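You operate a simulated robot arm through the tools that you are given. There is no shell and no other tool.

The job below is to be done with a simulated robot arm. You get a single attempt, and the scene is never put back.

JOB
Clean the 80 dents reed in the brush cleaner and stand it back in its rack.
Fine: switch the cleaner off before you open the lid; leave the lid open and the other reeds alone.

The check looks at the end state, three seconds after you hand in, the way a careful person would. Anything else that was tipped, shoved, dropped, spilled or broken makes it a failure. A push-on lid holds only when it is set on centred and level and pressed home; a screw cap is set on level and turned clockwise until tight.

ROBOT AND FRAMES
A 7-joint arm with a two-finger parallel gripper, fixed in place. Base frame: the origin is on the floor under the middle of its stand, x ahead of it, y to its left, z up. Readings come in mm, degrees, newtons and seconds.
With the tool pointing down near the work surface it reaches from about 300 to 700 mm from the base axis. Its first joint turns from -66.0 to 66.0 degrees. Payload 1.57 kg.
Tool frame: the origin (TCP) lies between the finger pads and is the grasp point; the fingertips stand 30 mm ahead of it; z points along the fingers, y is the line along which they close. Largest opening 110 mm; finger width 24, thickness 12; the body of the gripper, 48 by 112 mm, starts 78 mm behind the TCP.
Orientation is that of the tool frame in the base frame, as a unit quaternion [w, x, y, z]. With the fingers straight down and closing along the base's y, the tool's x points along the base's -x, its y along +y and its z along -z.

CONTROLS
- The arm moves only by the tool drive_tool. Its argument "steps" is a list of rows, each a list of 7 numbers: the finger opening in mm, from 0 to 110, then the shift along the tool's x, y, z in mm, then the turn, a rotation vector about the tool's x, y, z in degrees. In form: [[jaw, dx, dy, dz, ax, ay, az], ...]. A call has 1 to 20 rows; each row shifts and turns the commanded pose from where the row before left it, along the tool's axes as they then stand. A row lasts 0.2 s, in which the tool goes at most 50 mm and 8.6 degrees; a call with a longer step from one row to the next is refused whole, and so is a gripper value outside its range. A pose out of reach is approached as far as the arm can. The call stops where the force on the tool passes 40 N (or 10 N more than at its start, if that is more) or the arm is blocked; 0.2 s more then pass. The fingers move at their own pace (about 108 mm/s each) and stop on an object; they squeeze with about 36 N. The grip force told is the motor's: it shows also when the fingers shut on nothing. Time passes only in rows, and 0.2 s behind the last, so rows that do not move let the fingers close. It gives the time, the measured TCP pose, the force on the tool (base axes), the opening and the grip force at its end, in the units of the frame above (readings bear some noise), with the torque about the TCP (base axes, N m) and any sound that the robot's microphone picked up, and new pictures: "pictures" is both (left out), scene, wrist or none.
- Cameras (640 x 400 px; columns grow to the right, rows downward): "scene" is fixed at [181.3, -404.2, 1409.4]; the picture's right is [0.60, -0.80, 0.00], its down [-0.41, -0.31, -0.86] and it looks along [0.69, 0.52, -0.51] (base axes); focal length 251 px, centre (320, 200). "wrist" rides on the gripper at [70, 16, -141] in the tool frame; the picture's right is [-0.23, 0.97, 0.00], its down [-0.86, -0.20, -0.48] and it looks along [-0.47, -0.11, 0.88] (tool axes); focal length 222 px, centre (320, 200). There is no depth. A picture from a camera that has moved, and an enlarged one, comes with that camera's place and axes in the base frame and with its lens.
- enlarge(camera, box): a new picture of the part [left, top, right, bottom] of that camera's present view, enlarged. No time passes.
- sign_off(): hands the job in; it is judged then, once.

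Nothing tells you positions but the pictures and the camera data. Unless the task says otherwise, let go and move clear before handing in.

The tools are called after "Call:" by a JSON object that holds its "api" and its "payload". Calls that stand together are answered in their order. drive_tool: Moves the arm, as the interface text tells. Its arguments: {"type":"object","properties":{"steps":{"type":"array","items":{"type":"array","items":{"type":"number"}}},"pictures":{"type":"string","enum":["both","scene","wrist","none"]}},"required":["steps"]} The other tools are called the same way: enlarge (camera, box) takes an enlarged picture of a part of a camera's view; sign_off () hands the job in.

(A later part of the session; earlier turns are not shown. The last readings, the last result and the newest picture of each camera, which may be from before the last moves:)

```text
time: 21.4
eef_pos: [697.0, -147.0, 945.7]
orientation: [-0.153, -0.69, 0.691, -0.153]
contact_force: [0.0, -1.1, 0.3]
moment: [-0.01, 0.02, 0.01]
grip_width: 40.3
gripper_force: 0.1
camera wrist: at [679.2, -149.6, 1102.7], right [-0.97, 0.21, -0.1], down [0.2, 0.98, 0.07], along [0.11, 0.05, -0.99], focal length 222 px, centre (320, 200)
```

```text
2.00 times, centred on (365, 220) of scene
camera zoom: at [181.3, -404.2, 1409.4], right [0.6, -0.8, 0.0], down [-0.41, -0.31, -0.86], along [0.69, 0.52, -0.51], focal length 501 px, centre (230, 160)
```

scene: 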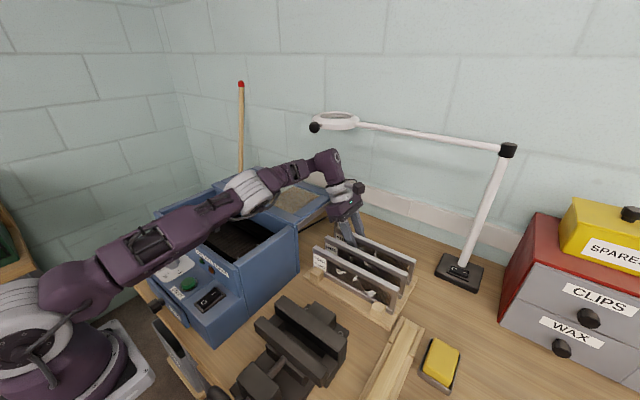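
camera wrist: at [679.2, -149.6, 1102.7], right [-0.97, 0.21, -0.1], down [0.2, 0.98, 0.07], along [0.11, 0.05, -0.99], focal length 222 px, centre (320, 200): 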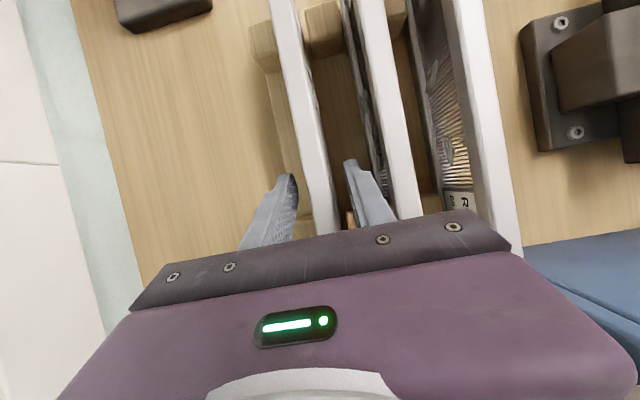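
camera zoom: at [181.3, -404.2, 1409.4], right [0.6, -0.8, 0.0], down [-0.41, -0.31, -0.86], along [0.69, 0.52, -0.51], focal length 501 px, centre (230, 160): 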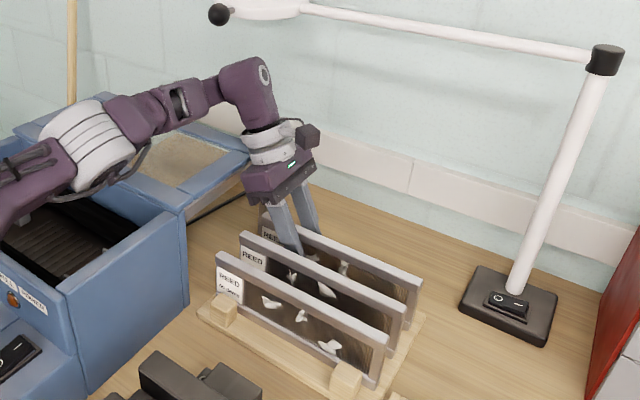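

The tool is at (697,-147,945.7) with the fingers on either side of the bar. I'll close the gripper now.

Call:
{"api": "drive_tool", "payload": {"steps": [[20, 0, 0, 0, 0, 0, 0], [5, 0, 0, 0, 0, 0, 0], [5, 0, 0, 0, 0, 0, 0], [5, 0, 0, 0, 0, 0, 0]], "pictures": "both"}}

```text
time: 22.4
eef_pos: [695.9, -146.5, 945.2]
orientation: [0.154, 0.69, -0.69, 0.153]
contact_force: [-0.6, -0.2, 0.7]
moment: [0.0, 0.06, 0.05]
grip_width: 16.2
gripper_force: 31.5
camera wrist: at [679.2, -149.6, 1102.8], right [-0.97, 0.21, -0.1], down [0.2, 0.98, 0.07], along [0.11, 0.05, -0.99], focal length 222 px, centre (320, 200)
```

scene: 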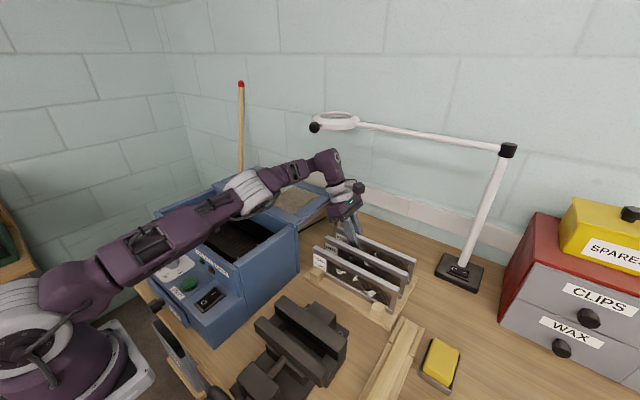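
wrist: 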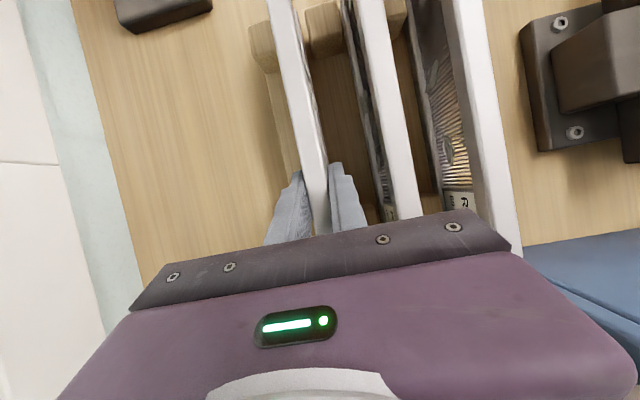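

The grip holds at 16.2 mm with 31.5 N. I'll lift slowly straight up first, to clear the rack blocks.

Call:
{"api": "drive_tool", "payload": {"steps": [[5, 2.1, 0, -4.5, 0, 0, 0], [5, 4.23, 0.5, -9.06, 0, 0, 0], [5, 4.23, 0.5, -9.06, 0, 0, 0], [5, 4.23, 1, -9.06, 0, 0, 0], [5, 4.23, 1, -9.06, 0, 0, 0], [5, 0, 0, 0, 0, 0, 0]], "pictures": "both"}}

Call:
{"api": "enlarge", "payload": {"camera": "scene", "box": [300, 160, 430, 320]}}

```text
time: 23.8
eef_pos: [693.6, -145.8, 993.4]
orientation: [0.152, 0.69, -0.69, 0.153]
contact_force: [-0.1, 0.5, -3.5]
moment: [0.18, 0.0, 0.01]
grip_width: 15.9
gripper_force: 31.7
camera wrist: at [676.2, -149.2, 1149.2], right [-0.97, 0.21, -0.1], down [0.2, 0.98, 0.07], along [0.11, 0.05, -0.99], focal length 222 px, centre (320, 200)
```

scene: 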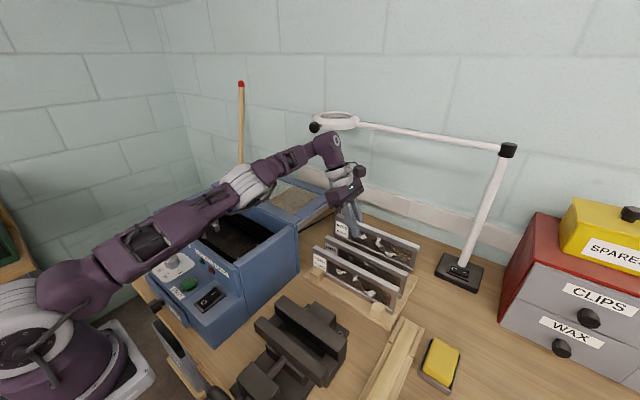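
wrist: 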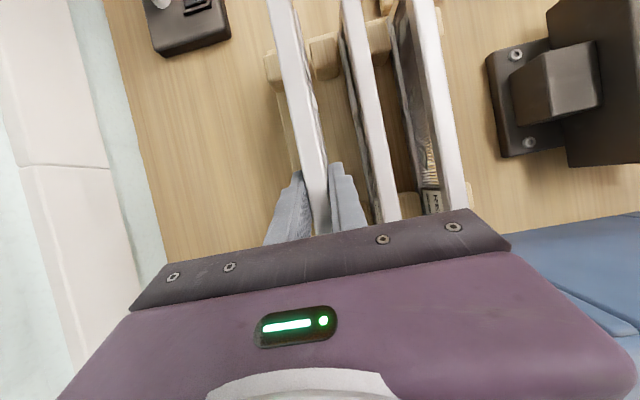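

```text
2.50 times, centred on (365, 240) of scene
camera zoom: at [181.4, -404.2, 1409.4], right [0.6, -0.8, 0.0], down [-0.41, -0.31, -0.86], along [0.69, 0.52, -0.51], focal length 626 px, centre (208, 100)
```

zoom: 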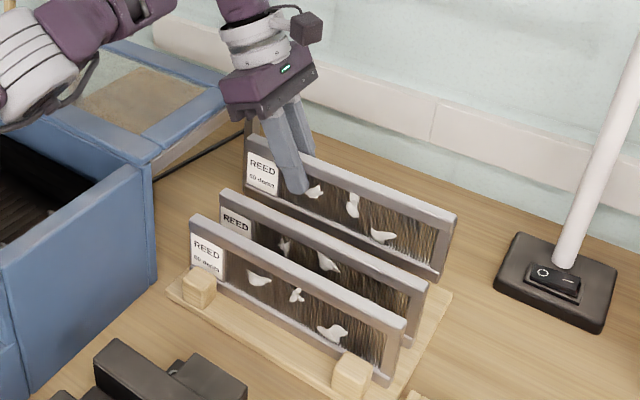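

The reed hangs level in the grip at about 0.36 kg, and the other reeds are undisturbed. I'll raise it while pulling inward, then carry it to x≈460 in front of the rack, high enough to clear the machine walls.

Call:
{"api": "drive_tool", "payload": {"steps": [[5, 4.95, 4, -10.6, 0, 0, 0], [5, 4.95, 6, -10.6, 0, 0, 0], [5, 4.95, 12, -10.6, 0, 0, 0], [5, 4.95, 16, -10.6, 0, 0, 0], [5, 5.4, 24, -11.6, 0, 0, 0], [5, 5.4, 26, -11.6, 0, 0, 0], [5, 5.4, 28, -11.6, 0, 0, 0], [5, 5.4, 28, -11.6, 0, 0, 0], [5, 5.4, 28, -11.6, 0, 0, 0], [5, 5.4, 28, -11.6, 0, 0, 0], [5, 5.4, 20, -11.6, 0, 0, 0], [5, 0, 12, 0, 0, 0, 0], [5, 0, 0, 0, 0, 0, 0]], "pictures": "both"}}

```text
time: 26.6
eef_pos: [461.5, -145.7, 1129.2]
orientation: [0.153, 0.69, -0.69, 0.154]
contact_force: [0.0, -0.4, -4.0]
moment: [0.23, 0.0, 0.0]
grip_width: 15.8
gripper_force: 31.5
camera wrist: at [444.9, -148.1, 1285.8], right [-0.97, 0.21, -0.1], down [0.2, 0.98, 0.07], along [0.11, 0.05, -0.99], focal length 222 px, centre (320, 200)
```

scene: 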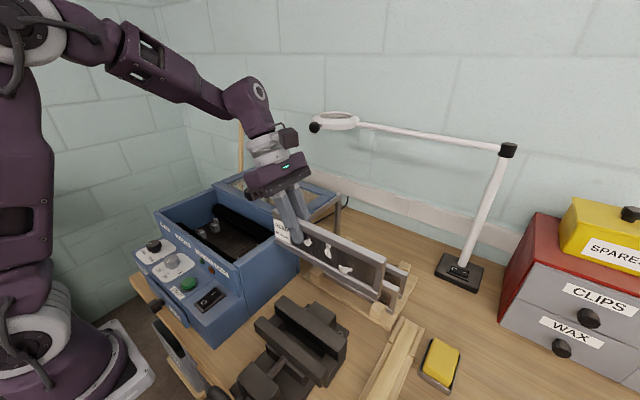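
wrist: 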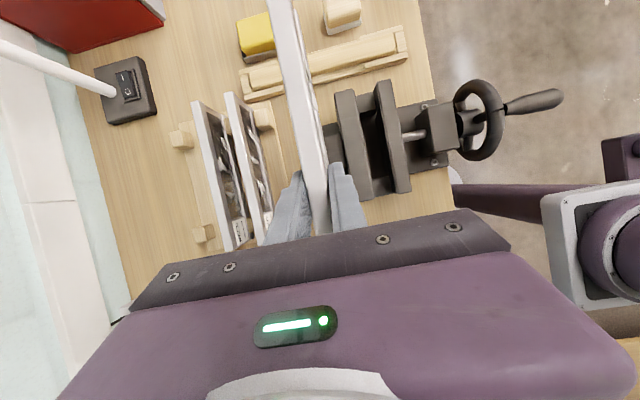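

Next I move along +y to bring the reed over the chamber, with its bottom about 28 mm above the wall tops.

Call:
{"api": "drive_tool", "payload": {"steps": [[5, -18.5, 0, -8.7, 0, 0, 0], [5, -37.1, 0, -17.3, 0, 0, 0], [5, -37.1, 0, -17.3, 0, 0, 0], [5, -37.1, 0, -17.3, 0, 0, 0], [5, -37.1, 0, -17.3, 0, 0, 0], [5, -37.1, 0, -17.3, 0, 0, 0], [5, -37.1, 0, -17.3, 0, 0, 0], [5, -37.1, 0, -17.3, 0, 0, 0], [5, -18.5, 0, -8.7, 0, 0, 0], [5, 0, 0, 0, 0, 0, 0]], "pictures": "both"}}

Call:
{"api": "enlarge", "payload": {"camera": "wrist", "box": [180, 0, 480, 240]}}

Call:
{"api": "enlarge", "payload": {"camera": "scene", "box": [140, 100, 340, 290]}}

```text
time: 28.8
eef_pos: [461.4, 182.5, 1128.5]
orientation: [0.153, 0.691, -0.69, 0.153]
contact_force: [0.2, 0.0, -4.0]
moment: [0.18, 0.02, 0.03]
grip_width: 15.8
gripper_force: 31.2
camera wrist: at [444.3, 179.5, 1284.9], right [-0.97, 0.21, -0.1], down [0.2, 0.98, 0.07], along [0.11, 0.05, -0.99], focal length 222 px, centre (320, 200)
```

scene: 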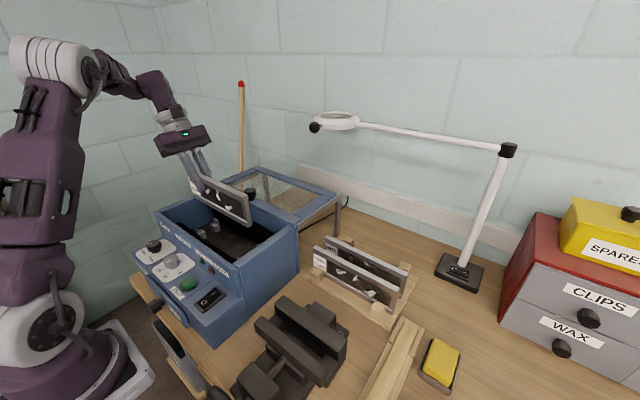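
wrist: 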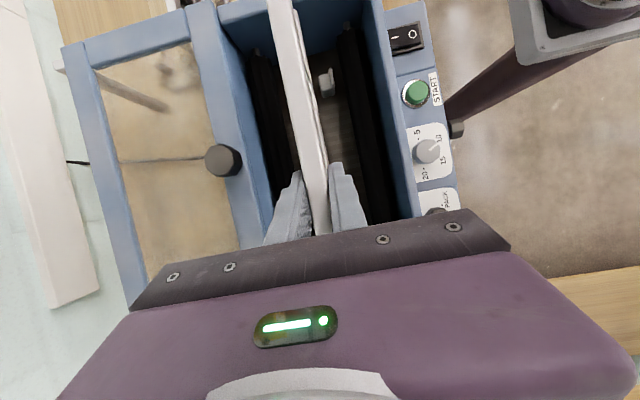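

```text
1.67 times, centred on (330, 120) of wrist
camera zoom: at [444.3, 179.5, 1284.9], right [-0.97, 0.21, -0.1], down [0.2, 0.98, 0.07], along [0.11, 0.05, -0.99], focal length 370 px, centre (303, 333)
```

zoom: 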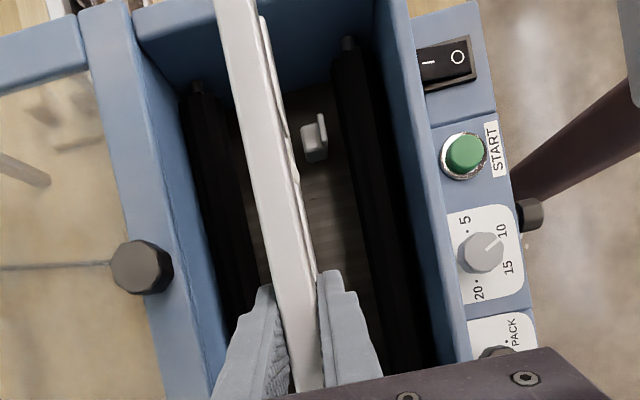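

```text
2.11 times, centred on (240, 195) of scene
camera zoom: at [181.4, -404.1, 1409.4], right [0.6, -0.8, 0.0], down [-0.41, -0.31, -0.86], along [0.69, 0.52, -0.51], focal length 528 px, centre (488, 210)
```

zoom: 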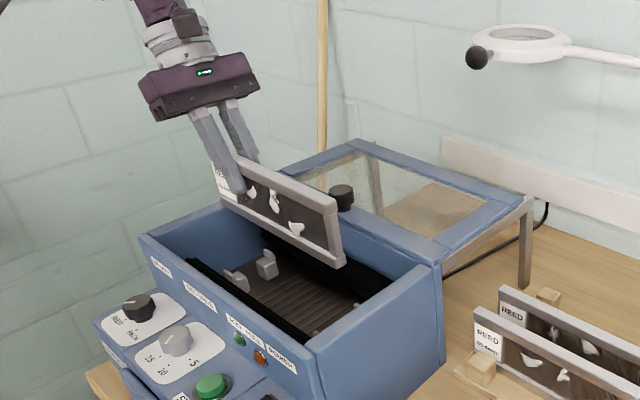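

The reed is parallel to the chamber and centred over the gap between the posts (gap centre x≈460, reed x≈460). I'll descend in stages, watching the force.

Call:
{"api": "drive_tool", "payload": {"steps": [[5, -7.76, 0.2, 16.6, 0, 0, 0], [5, -7.76, 0.2, 16.6, 0, 0, 0], [5, -7.76, 0.2, 16.6, 0, 0, 0], [5, -7.76, 0.2, 16.6, 0, 0, 0], [5, 0, 0, 0, 0, 0, 0]], "pictures": "both"}}

Call:
{"api": "enlarge", "payload": {"camera": "wrist", "box": [180, 0, 480, 240]}}

Call:
{"api": "enlarge", "payload": {"camera": "scene", "box": [150, 150, 300, 270]}}

```text
time: 30.0
eef_pos: [459.1, 180.4, 1055.3]
orientation: [-0.153, -0.69, 0.691, -0.152]
contact_force: [0.3, 0.4, -3.1]
moment: [0.19, -0.04, -0.06]
grip_width: 16.0
gripper_force: 31.5
camera wrist: at [442.8, 178.7, 1211.7], right [-0.97, 0.21, -0.1], down [0.2, 0.98, 0.07], along [0.11, 0.05, -0.99], focal length 222 px, centre (320, 200)
```

scene: 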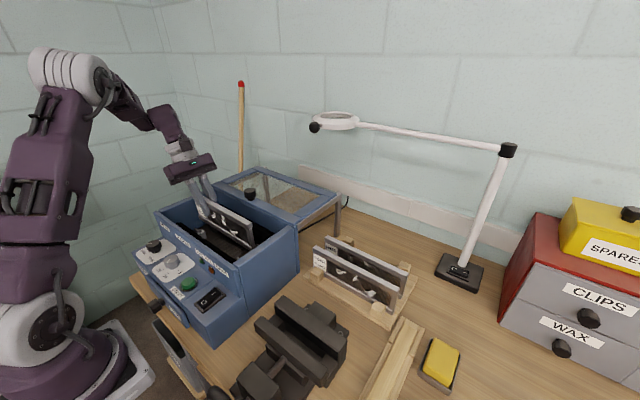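
wrist: 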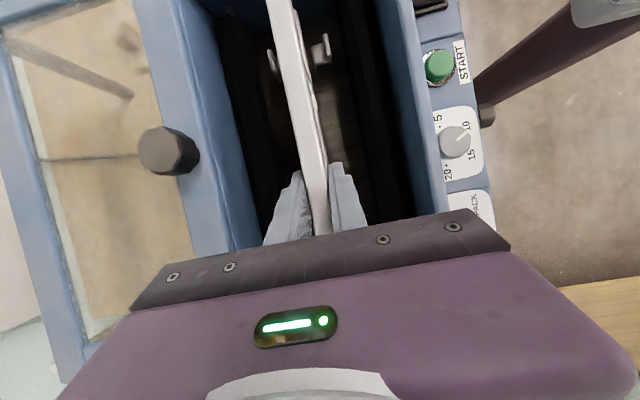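

```text
1.67 times, centred on (330, 120) of wrist
camera zoom: at [442.8, 178.7, 1211.7], right [-0.97, 0.21, -0.1], down [0.2, 0.98, 0.07], along [0.11, 0.05, -0.99], focal length 370 px, centre (303, 333)
```

zoom: 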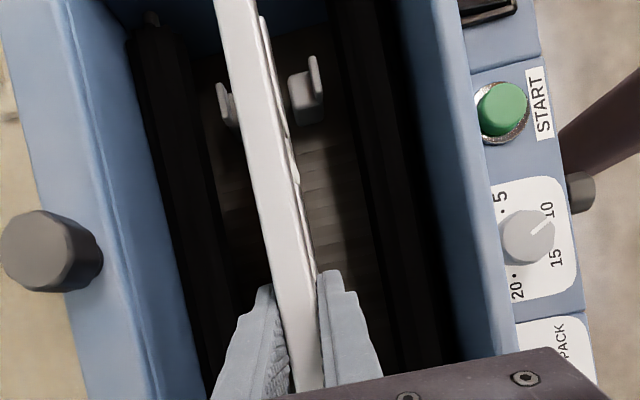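

```text
3.33 times, centred on (225, 210) of scene
camera zoom: at [181.3, -404.1, 1409.4], right [0.6, -0.8, 0.0], down [-0.41, -0.31, -0.86], along [0.69, 0.52, -0.51], focal length 835 px, centre (637, 167)
```

zoom: 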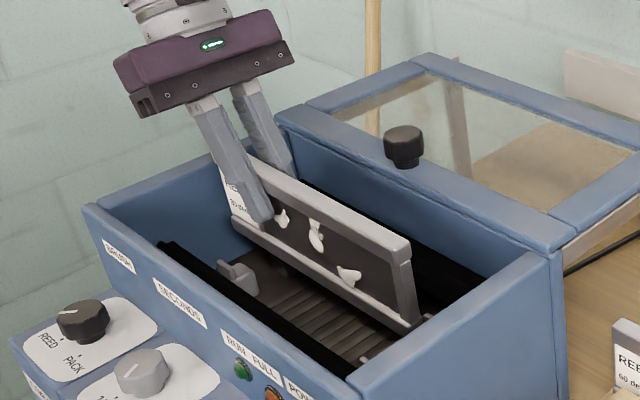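

Call:
{"api": "drive_tool", "payload": {"steps": [[5, -7.9, -1, 12.1, 0, 0, 0], [5, -6.06, 0, 12.98, 0, 0, 0], [5, -4.2, 0, 9, 0, 0, 0], [5, 0, 0, 0, 0, 0, 0]], "pictures": "both"}}

Call:
{"api": "enlarge", "payload": {"camera": "wrist", "box": [230, 0, 400, 130]}}

Call:
{"api": "enlarge", "payload": {"camera": "scene", "box": [180, 170, 280, 260]}}

```text
time: 31.0
eef_pos: [461.1, 182.6, 1016.3]
orientation: [0.153, 0.691, -0.69, 0.153]
contact_force: [-0.8, -0.4, -3.6]
moment: [0.16, -0.04, 0.03]
grip_width: 16.0
gripper_force: 31.2
camera wrist: at [444.6, 181.2, 1173.4], right [-0.97, 0.21, -0.1], down [0.2, 0.98, 0.07], along [0.11, 0.05, -0.99], focal length 222 px, centre (320, 200)
```

scene: 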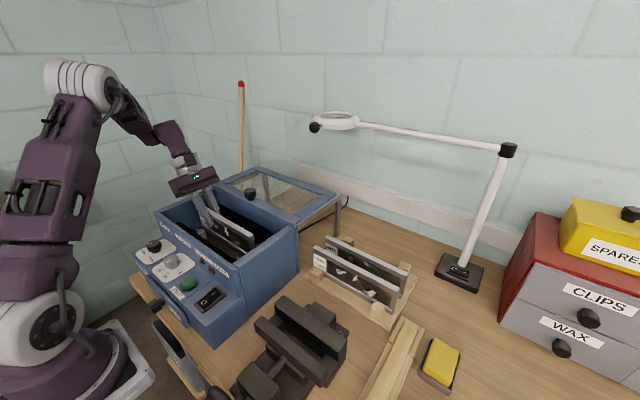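
wrist: 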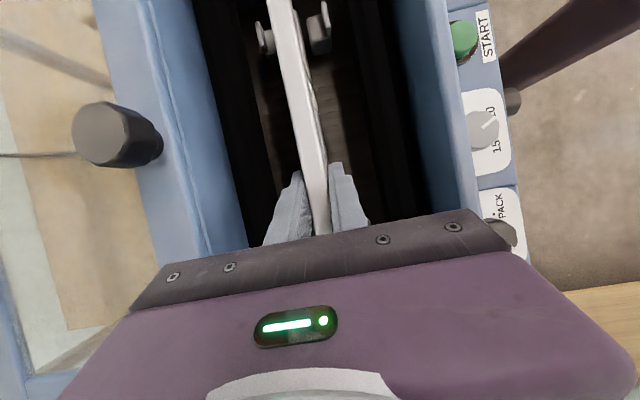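

```text
3.08 times, centred on (315, 65) of wrist
camera zoom: at [444.6, 181.2, 1173.4], right [-0.97, 0.21, -0.1], down [0.2, 0.98, 0.07], along [0.11, 0.05, -0.99], focal length 684 px, centre (335, 615)
```

zoom: 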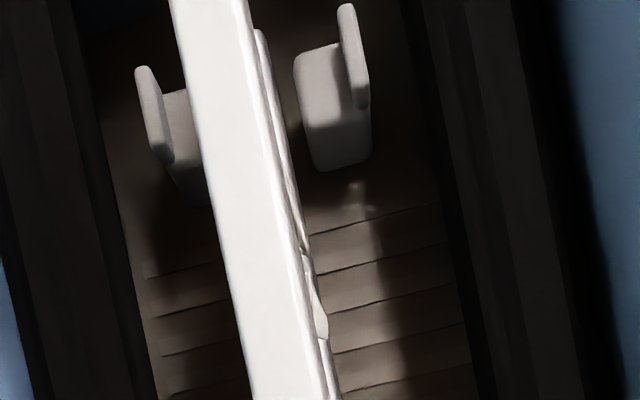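

```text
4.44 times, centred on (230, 215) of scene
camera zoom: at [181.3, -404.1, 1409.4], right [0.6, -0.8, 0.0], down [-0.41, -0.31, -0.86], along [0.69, 0.52, -0.51], focal length 1114 px, centre (720, 133)
```

zoom: 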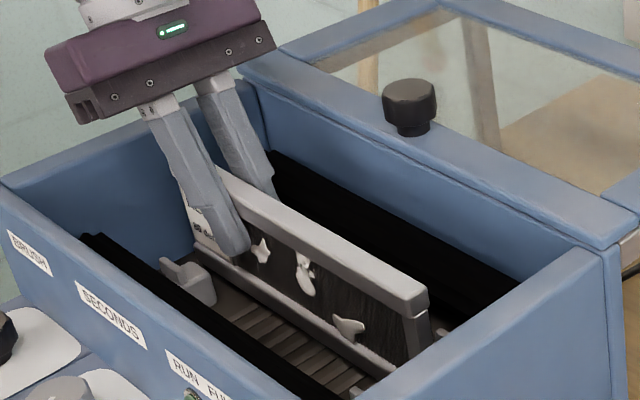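

The reed's lower edge is between the posts, with roughly 5 mm clear behind and 6 mm in front. I'll lower it gently until it touches the floor.

Call:
{"api": "drive_tool", "payload": {"steps": [[5, -1.69, 0, 3.62, 0, 0, 0], [5, -1.69, 0, 3.62, 0, 0, 0], [5, -0.85, 0, 1.81, 0, 0, 0], [5, 0, 0, 0, 0, 0, 0]], "pictures": "none"}}

Call:
{"api": "drive_tool", "payload": {"steps": [[5, -0.85, 0, 1.81, 0, 0, 0], [5, 0, 0, 0, 0, 0, 0]], "pictures": "none"}}

```text
time: 32.0
eef_pos: [460.8, 184.0, 1006.6]
orientation: [-0.153, -0.69, 0.69, -0.154]
contact_force: [-0.2, -0.3, -3.3]
moment: [0.22, -0.02, 0.03]
grip_width: 15.8
gripper_force: 31.2
```

```text
time: 32.6
eef_pos: [461.0, 183.8, 1004.6]
orientation: [-0.153, -0.69, 0.69, -0.153]
contact_force: [-1.1, 0.2, -3.3]
moment: [0.2, -0.01, -0.02]
grip_width: 16.0
gripper_force: 31.7
```

Call:
{"api": "drive_tool", "payload": {"steps": [[5, -0.85, 0, 1.81, 0, 0, 0], [5, -0.42, 0, 0.91, 0, 0, 0], [5, 0, 0, 0, 0, 0, 0]], "pictures": "none"}}

Call:
{"api": "drive_tool", "payload": {"steps": [[5, -0.85, 0, 1.81, 0, 0, 0], [5, 0, 0, 0, 0, 0, 0]], "pictures": "both"}}

Call:
{"api": "enlarge", "payload": {"camera": "wrist", "box": [230, 0, 400, 130]}}

Call:
{"api": "enlarge", "payload": {"camera": "scene", "box": [180, 170, 280, 260]}}

```text
time: 33.4
eef_pos: [461.1, 184.2, 1002.4]
orientation: [-0.154, -0.69, 0.69, -0.153]
contact_force: [-0.6, 0.0, -3.6]
moment: [0.14, -0.02, 0.01]
grip_width: 16.0
gripper_force: 31.2
```

```text
time: 34.0
eef_pos: [461.3, 182.1, 1000.5]
orientation: [-0.153, -0.69, 0.691, -0.153]
contact_force: [-0.1, 0.1, -3.8]
moment: [0.14, 0.0, 0.02]
grip_width: 16.1
gripper_force: 30.8
camera wrist: at [444.3, 180.6, 1156.8], right [-0.97, 0.21, -0.1], down [0.2, 0.98, 0.07], along [0.11, 0.05, -0.99], focal length 222 px, centre (320, 200)
```

scene: 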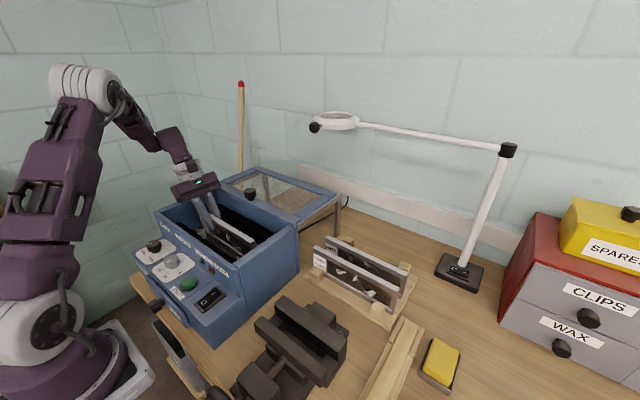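
wrist: 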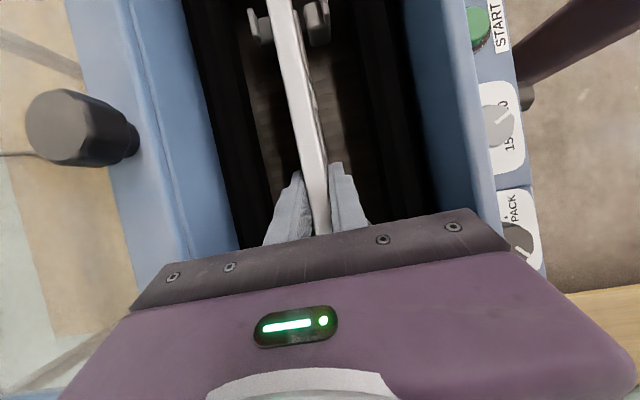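

```text
3.08 times, centred on (315, 65) of wrist
camera zoom: at [444.3, 180.6, 1156.8], right [-0.97, 0.21, -0.1], down [0.2, 0.98, 0.07], along [0.11, 0.05, -0.99], focal length 684 px, centre (335, 615)
```

zoom: 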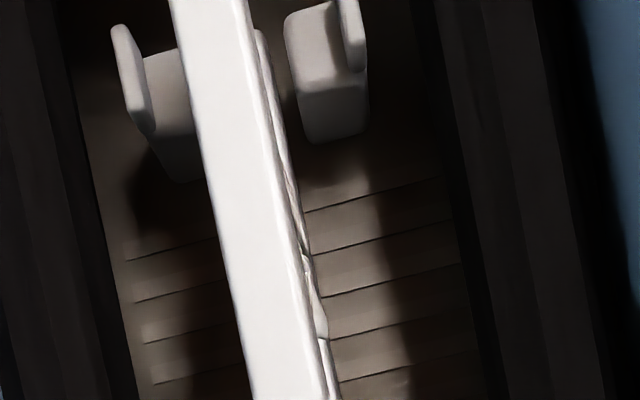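

```text
4.44 times, centred on (230, 215) of scene
camera zoom: at [181.3, -404.1, 1409.4], right [0.6, -0.8, 0.0], down [-0.41, -0.31, -0.86], along [0.69, 0.52, -0.51], focal length 1114 px, centre (720, 133)
```

zoom: 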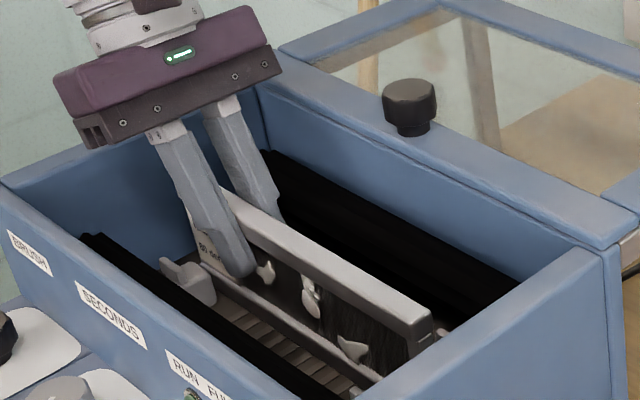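

Call:
{"api": "drive_tool", "payload": {"steps": [[5, -0.85, 0, 1.81, 0, 0, 0], [5, 0, 0, 0, 0, 0, 0]], "pictures": "none"}}

Call:
{"api": "drive_tool", "payload": {"steps": [[5, -0.85, 0, 1.81, 0, 0, 0], [5, 0, 0, 0, 0, 0, 0]], "pictures": "none"}}

Call:
{"api": "drive_tool", "payload": {"steps": [[5, -0.85, 0, 1.81, 0, 0, 0], [5, 0, 0, 0, 0, 0, 0]], "pictures": "none"}}

```text
time: 34.6
eef_pos: [462.3, 183.5, 999.7]
orientation: [0.152, 0.691, -0.69, 0.155]
contact_force: [-3.9, 2.7, 30.2]
moment: [-0.51, 0.33, -0.12]
grip_width: 16.0
gripper_force: 31.7
```

```text
time: 35.2
eef_pos: [460.8, 183.6, 996.5]
orientation: [-0.153, -0.69, 0.69, -0.154]
contact_force: [-4.0, 2.9, 34.1]
moment: [-0.03, 0.31, -0.13]
grip_width: 16.0
gripper_force: 31.4
```

```text
time: 35.8
eef_pos: [461.3, 183.8, 995.5]
orientation: [0.152, 0.69, -0.69, 0.154]
contact_force: [-0.7, 2.9, 34.6]
moment: [-0.04, 0.07, -0.05]
grip_width: 15.9
gripper_force: 31.3
```

Call:
{"api": "enlarge", "payload": {"camera": "wrist", "box": [180, 0, 480, 240]}}

Call:
{"api": "enlarge", "payload": {"camera": "scene", "box": [180, 170, 280, 260]}}

Call:
{"api": "enlarge", "payload": {"camera": "wrist", "box": [240, 0, 370, 110]}}

```text
1.67 times, centred on (330, 120) of wrist
camera zoom: at [444.4, 180.0, 1151.2], right [-0.97, 0.21, -0.1], down [0.2, 0.98, 0.07], along [0.11, 0.05, -0.99], focal length 370 px, centre (303, 333)
```

zoom: 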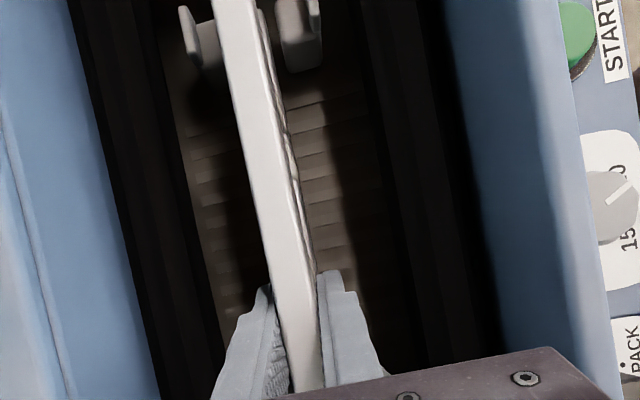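

```text
4.44 times, centred on (230, 215) of scene
camera zoom: at [180.8, -404.3, 1409.5], right [0.6, -0.8, 0.0], down [-0.41, -0.31, -0.86], along [0.69, 0.52, -0.51], focal length 1114 px, centre (720, 133)
```

zoom: 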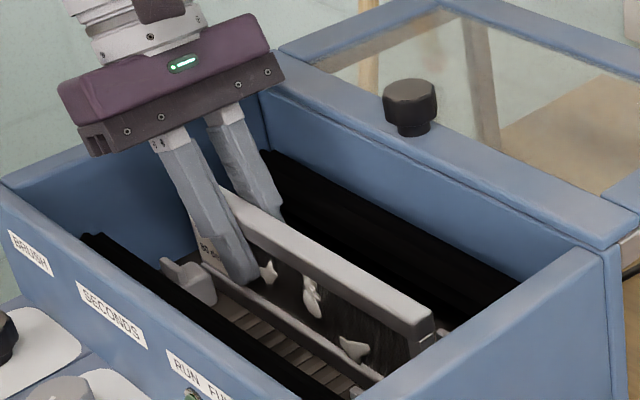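

```text
3.64 times, centred on (305, 55) of wrist
camera zoom: at [444.4, 180.0, 1151.2], right [-0.97, 0.21, -0.1], down [0.2, 0.98, 0.07], along [0.11, 0.05, -0.99], focal length 808 px, centre (374, 727)
```

zoom: 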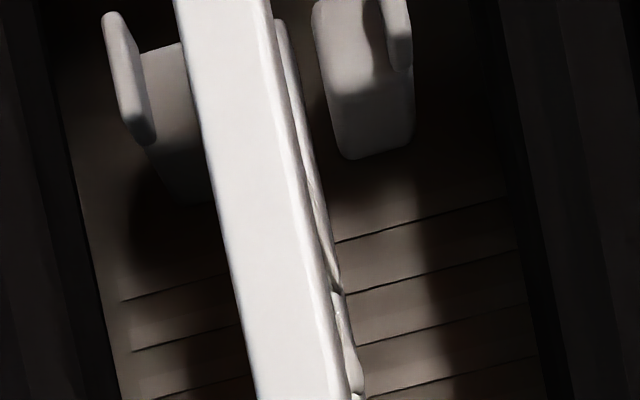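

The reed touched the chamber floor at tool z≈1000, which matches the floor estimate, and it stands between the posts. I'll relieve the pressure, open slightly and back out along the tool axis.

Call:
{"api": "drive_tool", "payload": {"steps": [[5, 0.85, 0, -1.81, 0, 0, 0], [5, 0, 0, 0, 0, 0, 0]], "pictures": "none"}}

Call:
{"api": "drive_tool", "payload": {"steps": [[22, 0, 0, 0, 0, 0, 0], [38, 0, 0, 0, 0, 0, 0], [38, 0, 0, 0, 0, 0, 0]], "pictures": "both"}}

Call:
{"api": "enlarge", "payload": {"camera": "scene", "box": [180, 170, 280, 260]}}

```text
time: 36.4
eef_pos: [461.6, 183.2, 994.0]
orientation: [-0.155, -0.69, 0.691, -0.152]
contact_force: [0.0, -0.4, 0.0]
moment: [0.14, -0.07, 0.01]
grip_width: 15.7
gripper_force: 31.5
```

```text
time: 37.2
eef_pos: [460.6, 184.0, 994.4]
orientation: [-0.153, -0.69, 0.69, -0.153]
contact_force: [0.0, -0.4, 0.2]
moment: [0.0, 0.04, -0.02]
grip_width: 37.7
gripper_force: 0.0
camera wrist: at [444.8, 180.4, 1152.4], right [-0.97, 0.21, -0.1], down [0.2, 0.98, 0.07], along [0.11, 0.05, -0.99], focal length 222 px, centre (320, 200)
```

scene: 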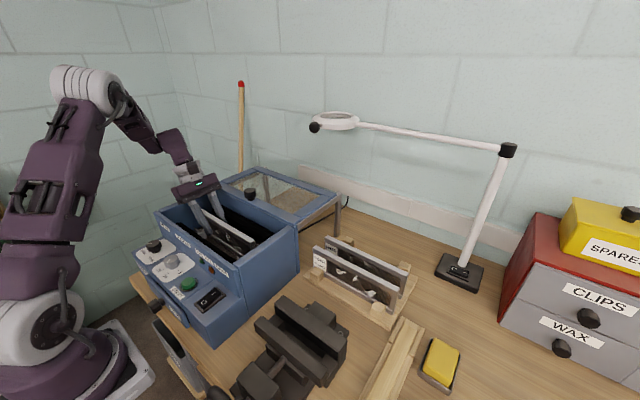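
wrist: 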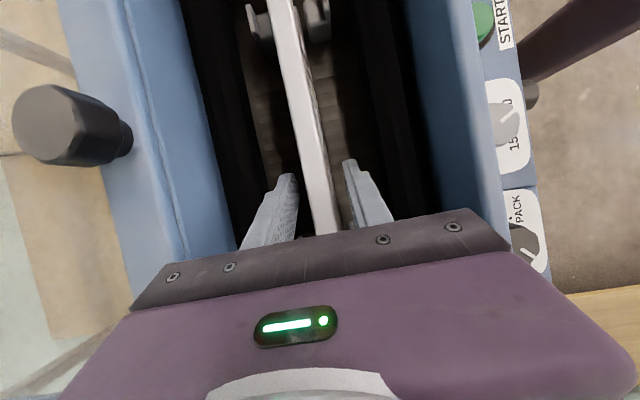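

```text
4.44 times, centred on (230, 215) of scene
camera zoom: at [181.3, -404.2, 1409.4], right [0.6, -0.8, 0.0], down [-0.41, -0.31, -0.86], along [0.69, 0.52, -0.51], focal length 1114 px, centre (720, 133)
```

zoom: 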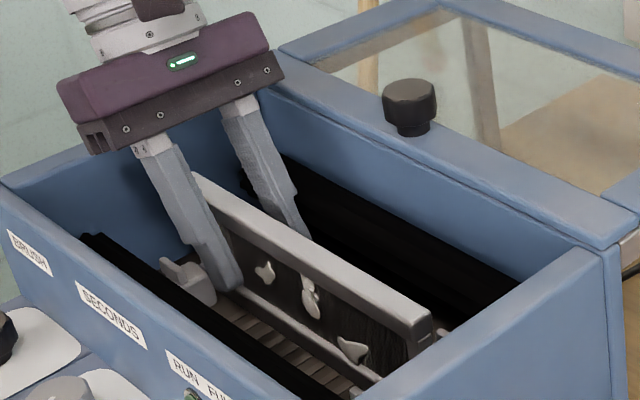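

The reed stands by itself. Now I'll back out along the tool axis.

Call:
{"api": "drive_tool", "payload": {"steps": [[38, 0, 0, -15, 0, 0, 0], [38, 0, 0, -30, 0, 0, 0], [38, 0, 0, -35, 0, 0, 0], [38, 0, 0, -40, 0, 0, 0], [38, 0, 0, 0, 0, 0, 0]], "pictures": "both"}}

Call:
{"api": "enlarge", "payload": {"camera": "scene", "box": [180, 170, 300, 270]}}

Call:
{"api": "enlarge", "payload": {"camera": "wrist", "box": [180, 0, 480, 240]}}

```text
time: 38.4
eef_pos: [461.7, 236.4, 1104.4]
orientation: [0.153, 0.69, -0.69, 0.153]
contact_force: [-0.5, -0.3, 0.6]
moment: [0.03, -0.02, 0.02]
grip_width: 37.8
gripper_force: 0.1
camera wrist: at [444.6, 233.1, 1261.8], right [-0.97, 0.21, -0.1], down [0.2, 0.98, 0.07], along [0.11, 0.05, -0.99], focal length 222 px, centre (320, 200)
```

scene: 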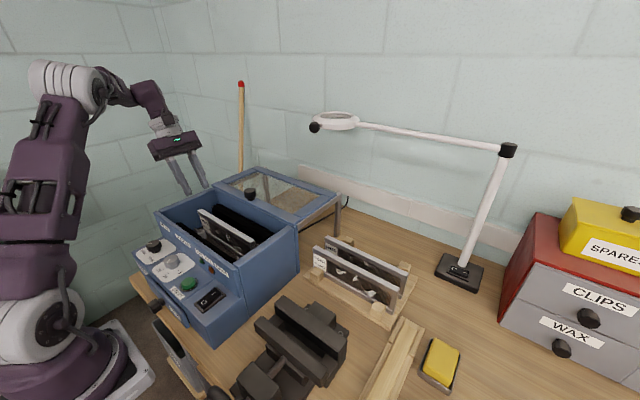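
wrist: 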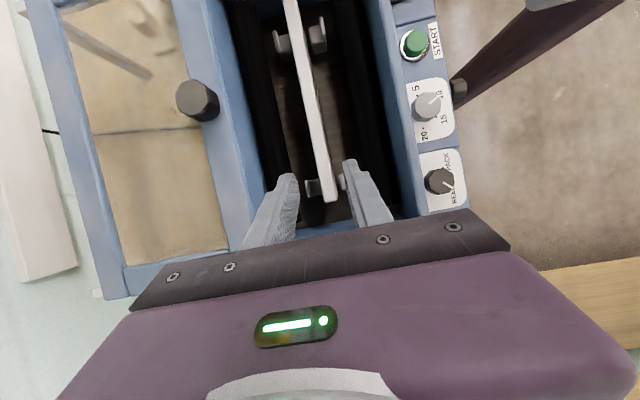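

```text
4.00 times, centred on (240, 220) of scene
camera zoom: at [181.3, -404.2, 1409.4], right [0.6, -0.8, 0.0], down [-0.41, -0.31, -0.86], along [0.69, 0.52, -0.51], focal length 1002 px, centre (640, 120)
```

zoom: 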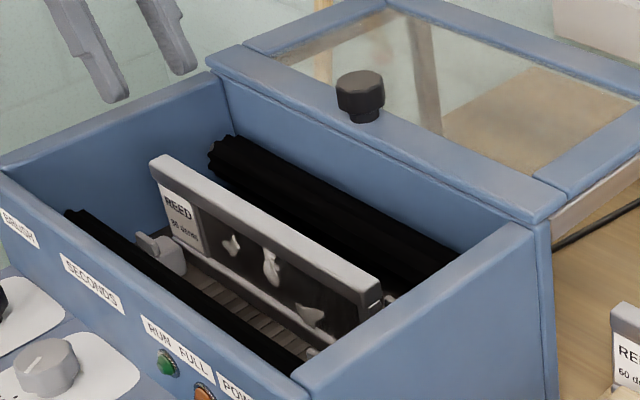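

```text
1.67 times, centred on (330, 120) of wrist
camera zoom: at [444.6, 233.1, 1261.8], right [-0.97, 0.21, -0.1], down [0.2, 0.98, 0.07], along [0.11, 0.05, -0.99], focal length 370 px, centre (303, 333)
```

zoom: 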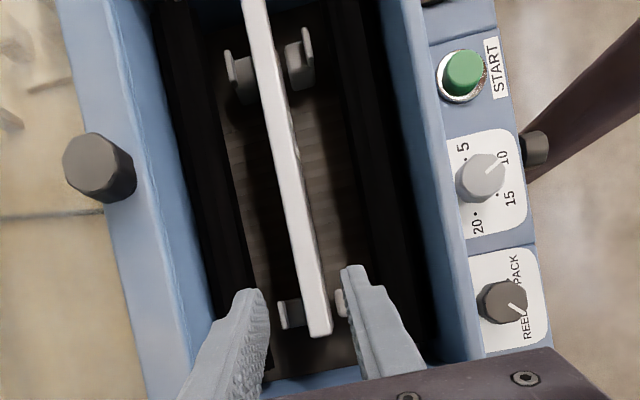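

The reed stands neatly between all four posts. Next is closing the lid, so I'll straighten the tool and move above the lid knob at about (559,131,1071).

Call:
{"api": "drive_tool", "payload": {"steps": [[70, 0, 0, -8, 0, 0, 0], [70, 0, 0, -8, 0, 0, 0], [70, 0, 0, 0, 0, -8.4, 0], [70, 0, 0, 0, 0, -8.3, 0], [70, 0, 0, 0, 0, -8.3, 0], [70, 27, -24.4, 0, 0, 0, 0], [70, 28, -24.4, 0, 0, 0, 0], [70, 28, -24.4, 0, 0, 0, 0], [70, 28, -24.4, 0, 0, 0, 0], [70, 0, 0, 0, 0, 0, 0]], "pictures": "both"}}

Call:
{"api": "enlarge", "payload": {"camera": "wrist", "box": [180, 80, 480, 260]}}

Call:
{"api": "enlarge", "payload": {"camera": "scene", "box": [180, 110, 320, 230]}}

```text
time: 40.6
eef_pos: [559.3, 128.2, 1120.3]
orientation: [0.0, 0.707, -0.707, 0.001]
contact_force: [0.3, 0.1, 0.1]
moment: [0.0, -0.01, 0.02]
grip_width: 69.8
gripper_force: 0.0
camera wrist: at [542.0, 59.8, 1260.0], right [-0.97, 0.23, 0.0], down [0.2, 0.86, 0.48], along [0.11, 0.47, -0.88], focal length 222 px, centre (320, 200)
```

scene: 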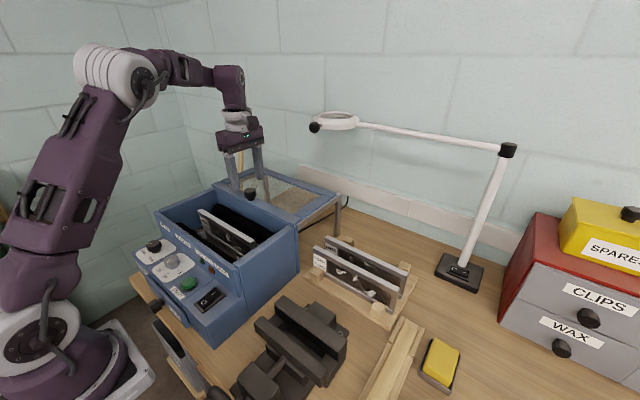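
wrist: 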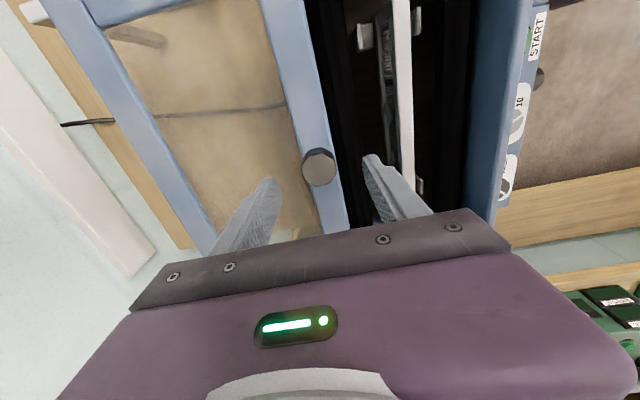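

```text
2.13 times, centred on (330, 170) of wrist
camera zoom: at [542.0, 59.8, 1260.0], right [-0.97, 0.23, 0.0], down [0.2, 0.86, 0.48], along [0.11, 0.47, -0.88], focal length 474 px, centre (299, 264)
```

zoom: 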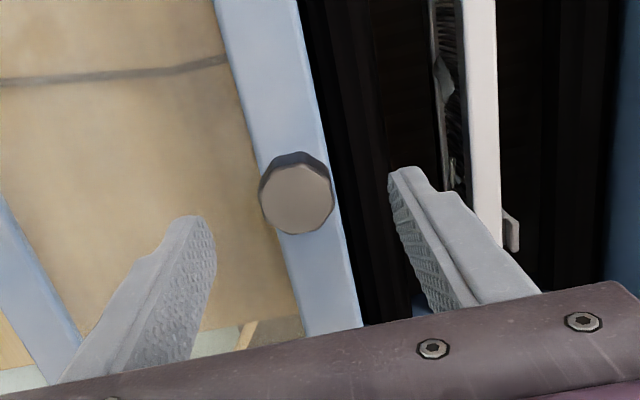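

```text
3.33 times, centred on (250, 170) of scene
camera zoom: at [181.3, -404.2, 1409.4], right [0.6, -0.8, 0.0], down [-0.41, -0.31, -0.86], along [0.69, 0.52, -0.51], focal length 835 px, centre (553, 300)
```

zoom: 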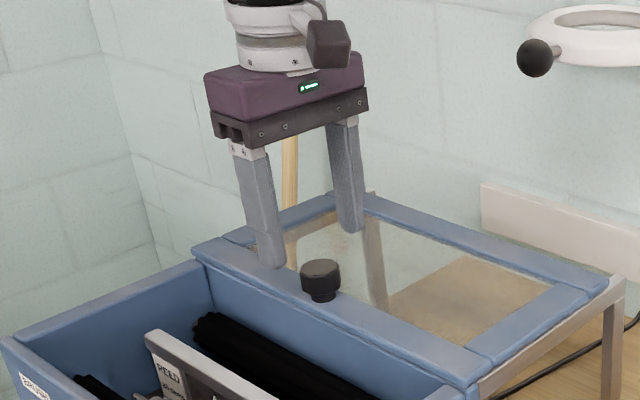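

The knob is centred between the fingers. I'll descend so the fingertips flank it and then grip it.

Call:
{"api": "drive_tool", "payload": {"steps": [[70, -1, -0.5, 12, 0, 0, 0], [70, -1, -0.5, 12, 0, 0, 0], [70, 0, 0, 11, 0, 0, 0], [70, 0, 0, 0, 0, 0, 0], [40, 0, 0, 0, 0, 0, 0], [20, 0, 0, 0, 0, 0, 0], [20, 0, 0, 0, 0, 0, 0]], "pictures": "both"}}

Call:
{"api": "enlarge", "payload": {"camera": "scene", "box": [180, 110, 320, 230]}}

```text
time: 42.2
eef_pos: [559.4, 131.2, 1084.1]
orientation: [0.001, -0.707, 0.707, 0.0]
contact_force: [-1.7, -0.4, -3.3]
moment: [0.12, -0.42, 0.03]
grip_width: 32.6
gripper_force: 40.8
camera wrist: at [543.2, 62.0, 1224.9], right [-0.97, 0.23, 0.0], down [0.2, 0.86, 0.48], along [0.11, 0.47, -0.88], focal length 222 px, centre (320, 200)
```

scene: 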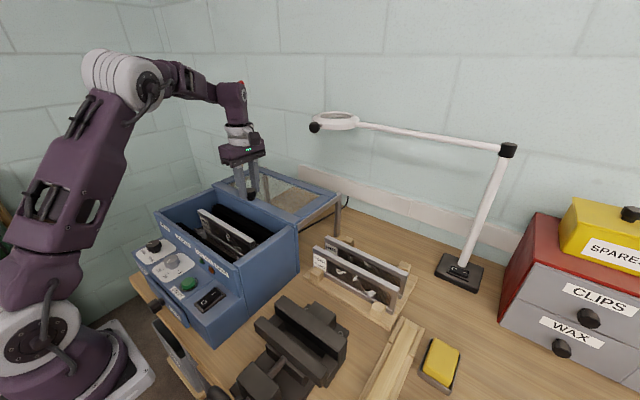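
wrist: 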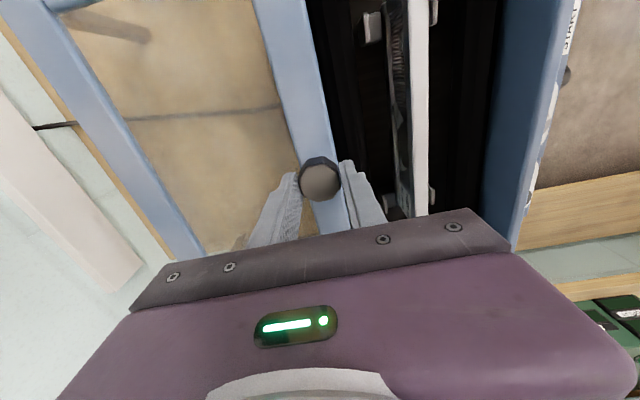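

```text
3.33 times, centred on (250, 170) of scene
camera zoom: at [181.3, -404.2, 1409.4], right [0.6, -0.8, 0.0], down [-0.41, -0.31, -0.86], along [0.69, 0.52, -0.51], focal length 835 px, centre (553, 300)
```

zoom: 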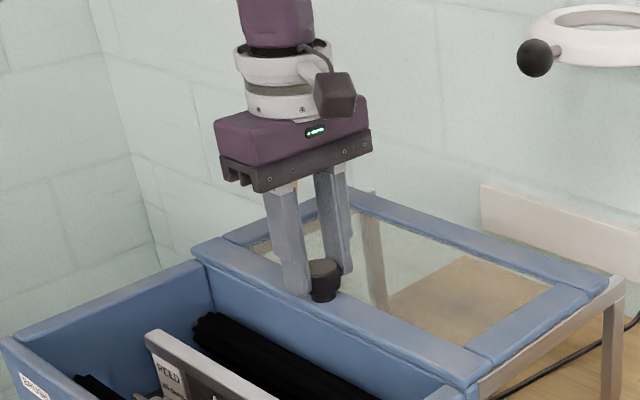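

The knob is gripped at 32.6 mm. I'll pull the lid toward -x gently, starting with small steps to see how it moves.

Call:
{"api": "drive_tool", "payload": {"steps": [[20, 0, 4, 0, 0, 0, 0], [20, 0, 6, 0, 0, 0, 0], [20, 0, 8, 0, 0, 0, 0], [20, 0, 0, 0, 0, 0, 0]], "pictures": "scene"}}

Call:
{"api": "enlarge", "payload": {"camera": "scene", "box": [150, 110, 360, 270]}}

```text
time: 43.2
eef_pos: [542.8, 131.6, 1083.9]
orientation: [-0.001, -0.706, 0.708, 0.0]
contact_force: [0.1, -3.7, -1.1]
moment: [0.09, -0.31, -0.15]
grip_width: 32.7
gripper_force: 41.1
```

scene: 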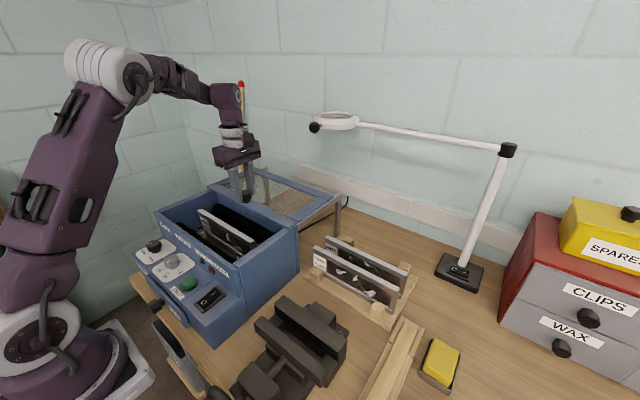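

```text
2.50 times, centred on (255, 190) of scene
camera zoom: at [181.3, -404.3, 1409.4], right [0.6, -0.8, 0.0], down [-0.41, -0.31, -0.86], along [0.69, 0.52, -0.51], focal length 626 px, centre (482, 225)
```

zoom: 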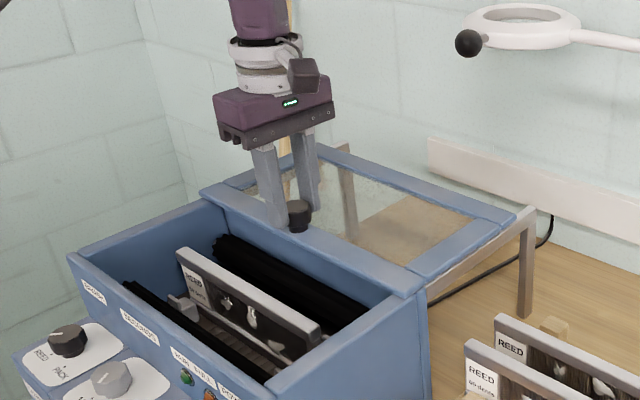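

The lid slides freely with little force, so I'll continue the pull.

Call:
{"api": "drive_tool", "payload": {"steps": [[20, 0, 12, 0, 0, 0, 0], [20, 0, 15, 0, 0, 0, 0], [20, 0, 15, 0, 0, 0, 0], [20, 0, 15, 0, 0, 0, 0], [20, 0, 15, 0, 0, 0, 0], [20, 0, 15, 0, 0, 0, 0], [20, 0, 15, 0, 0, 0, 0], [20, 0, 12, 0, 0, 0, 0], [20, 0, 0, 0, 0, 0, 0]], "pictures": "both"}}

Call:
{"api": "enlarge", "payload": {"camera": "scene", "box": [130, 130, 340, 290]}}

```text
time: 45.2
eef_pos: [427.9, 131.1, 1084.6]
orientation: [0.0, -0.707, 0.707, 0.0]
contact_force: [0.5, -22.7, 9.4]
moment: [-0.99, 0.44, -0.15]
grip_width: 32.7
gripper_force: 40.9
camera wrist: at [411.3, 62.2, 1224.9], right [-0.97, 0.23, 0.0], down [0.2, 0.86, 0.48], along [0.11, 0.47, -0.88], focal length 222 px, centre (320, 200)
```

scene: 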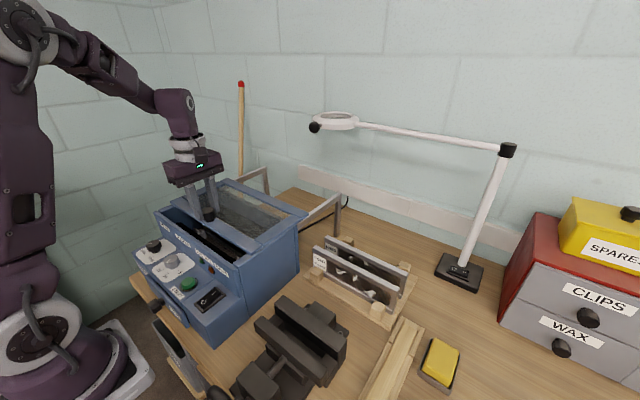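
wrist: 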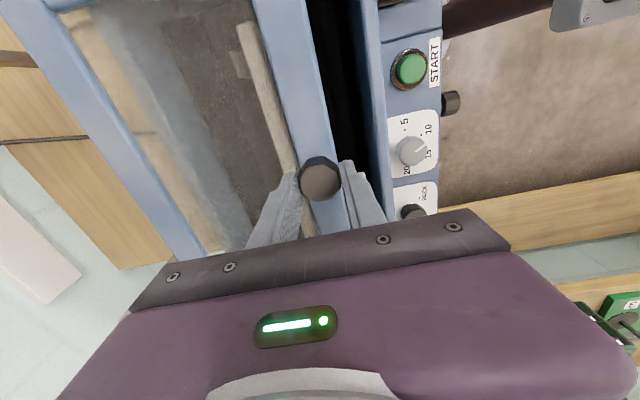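

```text
2.50 times, centred on (235, 210) of scene
camera zoom: at [181.2, -404.9, 1409.2], right [0.6, -0.8, 0.0], down [-0.41, -0.31, -0.86], along [0.69, 0.52, -0.51], focal length 626 px, centre (532, 175)
```

zoom: 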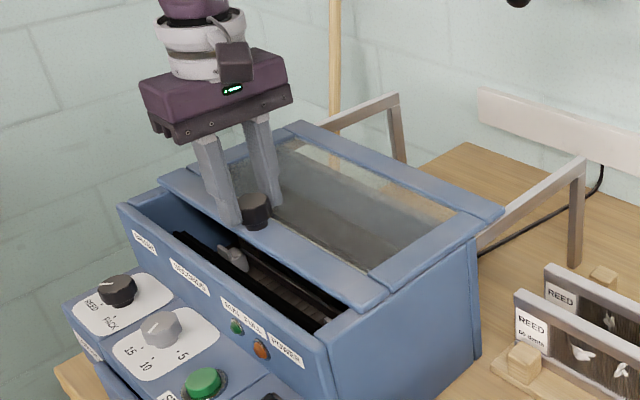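

A sideways load has built up (-23 N in y), so I'll ease the tool slightly in y and continue the last few centimetres slowly.

Call:
{"api": "drive_tool", "payload": {"steps": [[20, 1.0, 3, 0, 0, 0, 0], [20, 0.5, 5, 0, 0, 0, 0], [20, 0, 6, 0, 0, 0, 0], [20, 0, 0, 0, 0, 0, 0]], "pictures": "none"}}

```text
time: 46.2
eef_pos: [413.3, 131.3, 1085.0]
orientation: [0.0, -0.707, 0.707, 0.001]
contact_force: [-0.2, -8.8, -4.8]
moment: [0.63, -0.59, 0.22]
grip_width: 32.3
gripper_force: 40.9
```

Call:
{"api": "drive_tool", "payload": {"steps": [[20, 0.5, 6, 0, 0, 0, 0], [20, 0, 6, 0, 0, 0, 0], [20, 0, 6, 0, 0, 0, 0], [20, 0, 0, 0, 0, 0, 0]], "pictures": "scene"}}

Call:
{"api": "enlarge", "payload": {"camera": "scene", "box": [130, 130, 340, 290]}}

```text
time: 47.2
eef_pos: [395.9, 132.8, 1084.1]
orientation: [0.001, -0.707, 0.707, 0.001]
contact_force: [1.1, 10.8, 13.5]
moment: [0.12, 0.27, 0.01]
grip_width: 32.5
gripper_force: 40.7
```

scene: 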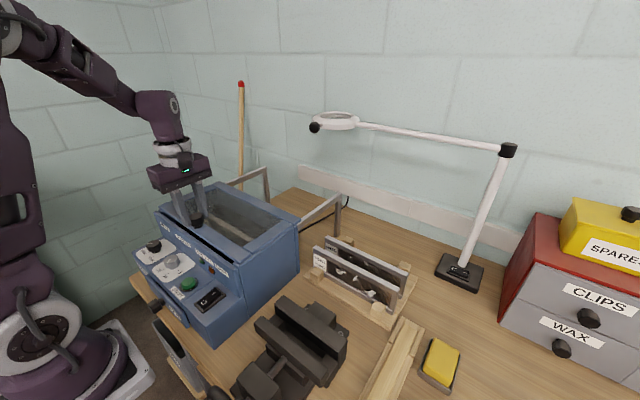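

```text
2.50 times, centred on (235, 210) of scene
camera zoom: at [181.2, -403.9, 1409.5], right [0.6, -0.8, 0.0], down [-0.41, -0.31, -0.86], along [0.69, 0.52, -0.51], focal length 626 px, centre (532, 175)
```

zoom: 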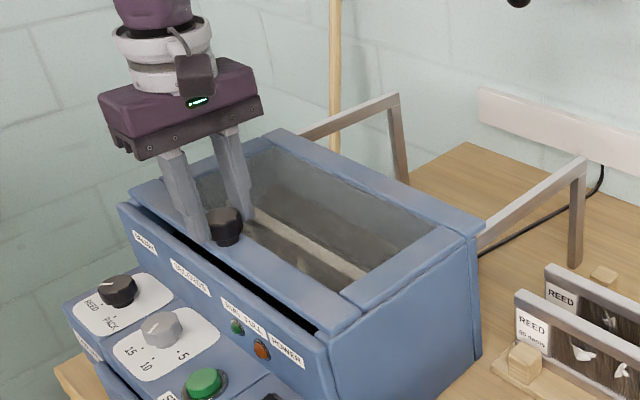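

Call:
{"api": "drive_tool", "payload": {"steps": [[20, -0.4, 4, 0, 0, 0, 0], [20, 0, 4, 0, 0, 0, 0], [20, 0, 4, 0, 0, 0, 0], [20, 0, 0, 0, 0, 0, 0]], "pictures": "none"}}

Call:
{"api": "enlarge", "payload": {"camera": "scene", "box": [130, 130, 340, 290]}}

```text
time: 48.2
eef_pos: [383.9, 130.5, 1084.6]
orientation: [-0.002, 0.708, -0.707, 0.0]
contact_force: [-1.2, 20.6, 27.4]
moment: [0.77, 0.34, -0.08]
grip_width: 32.8
gripper_force: 40.7
```

```text
2.50 times, centred on (235, 210) of scene
camera zoom: at [180.9, -403.7, 1409.6], right [0.6, -0.8, 0.0], down [-0.41, -0.31, -0.86], along [0.69, 0.52, -0.51], focal length 626 px, centre (532, 175)
```

zoom: 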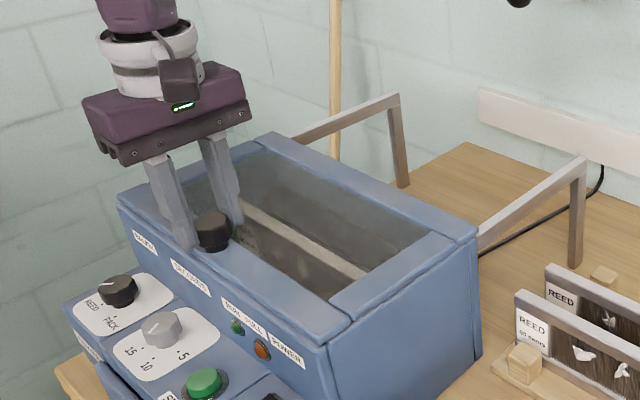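

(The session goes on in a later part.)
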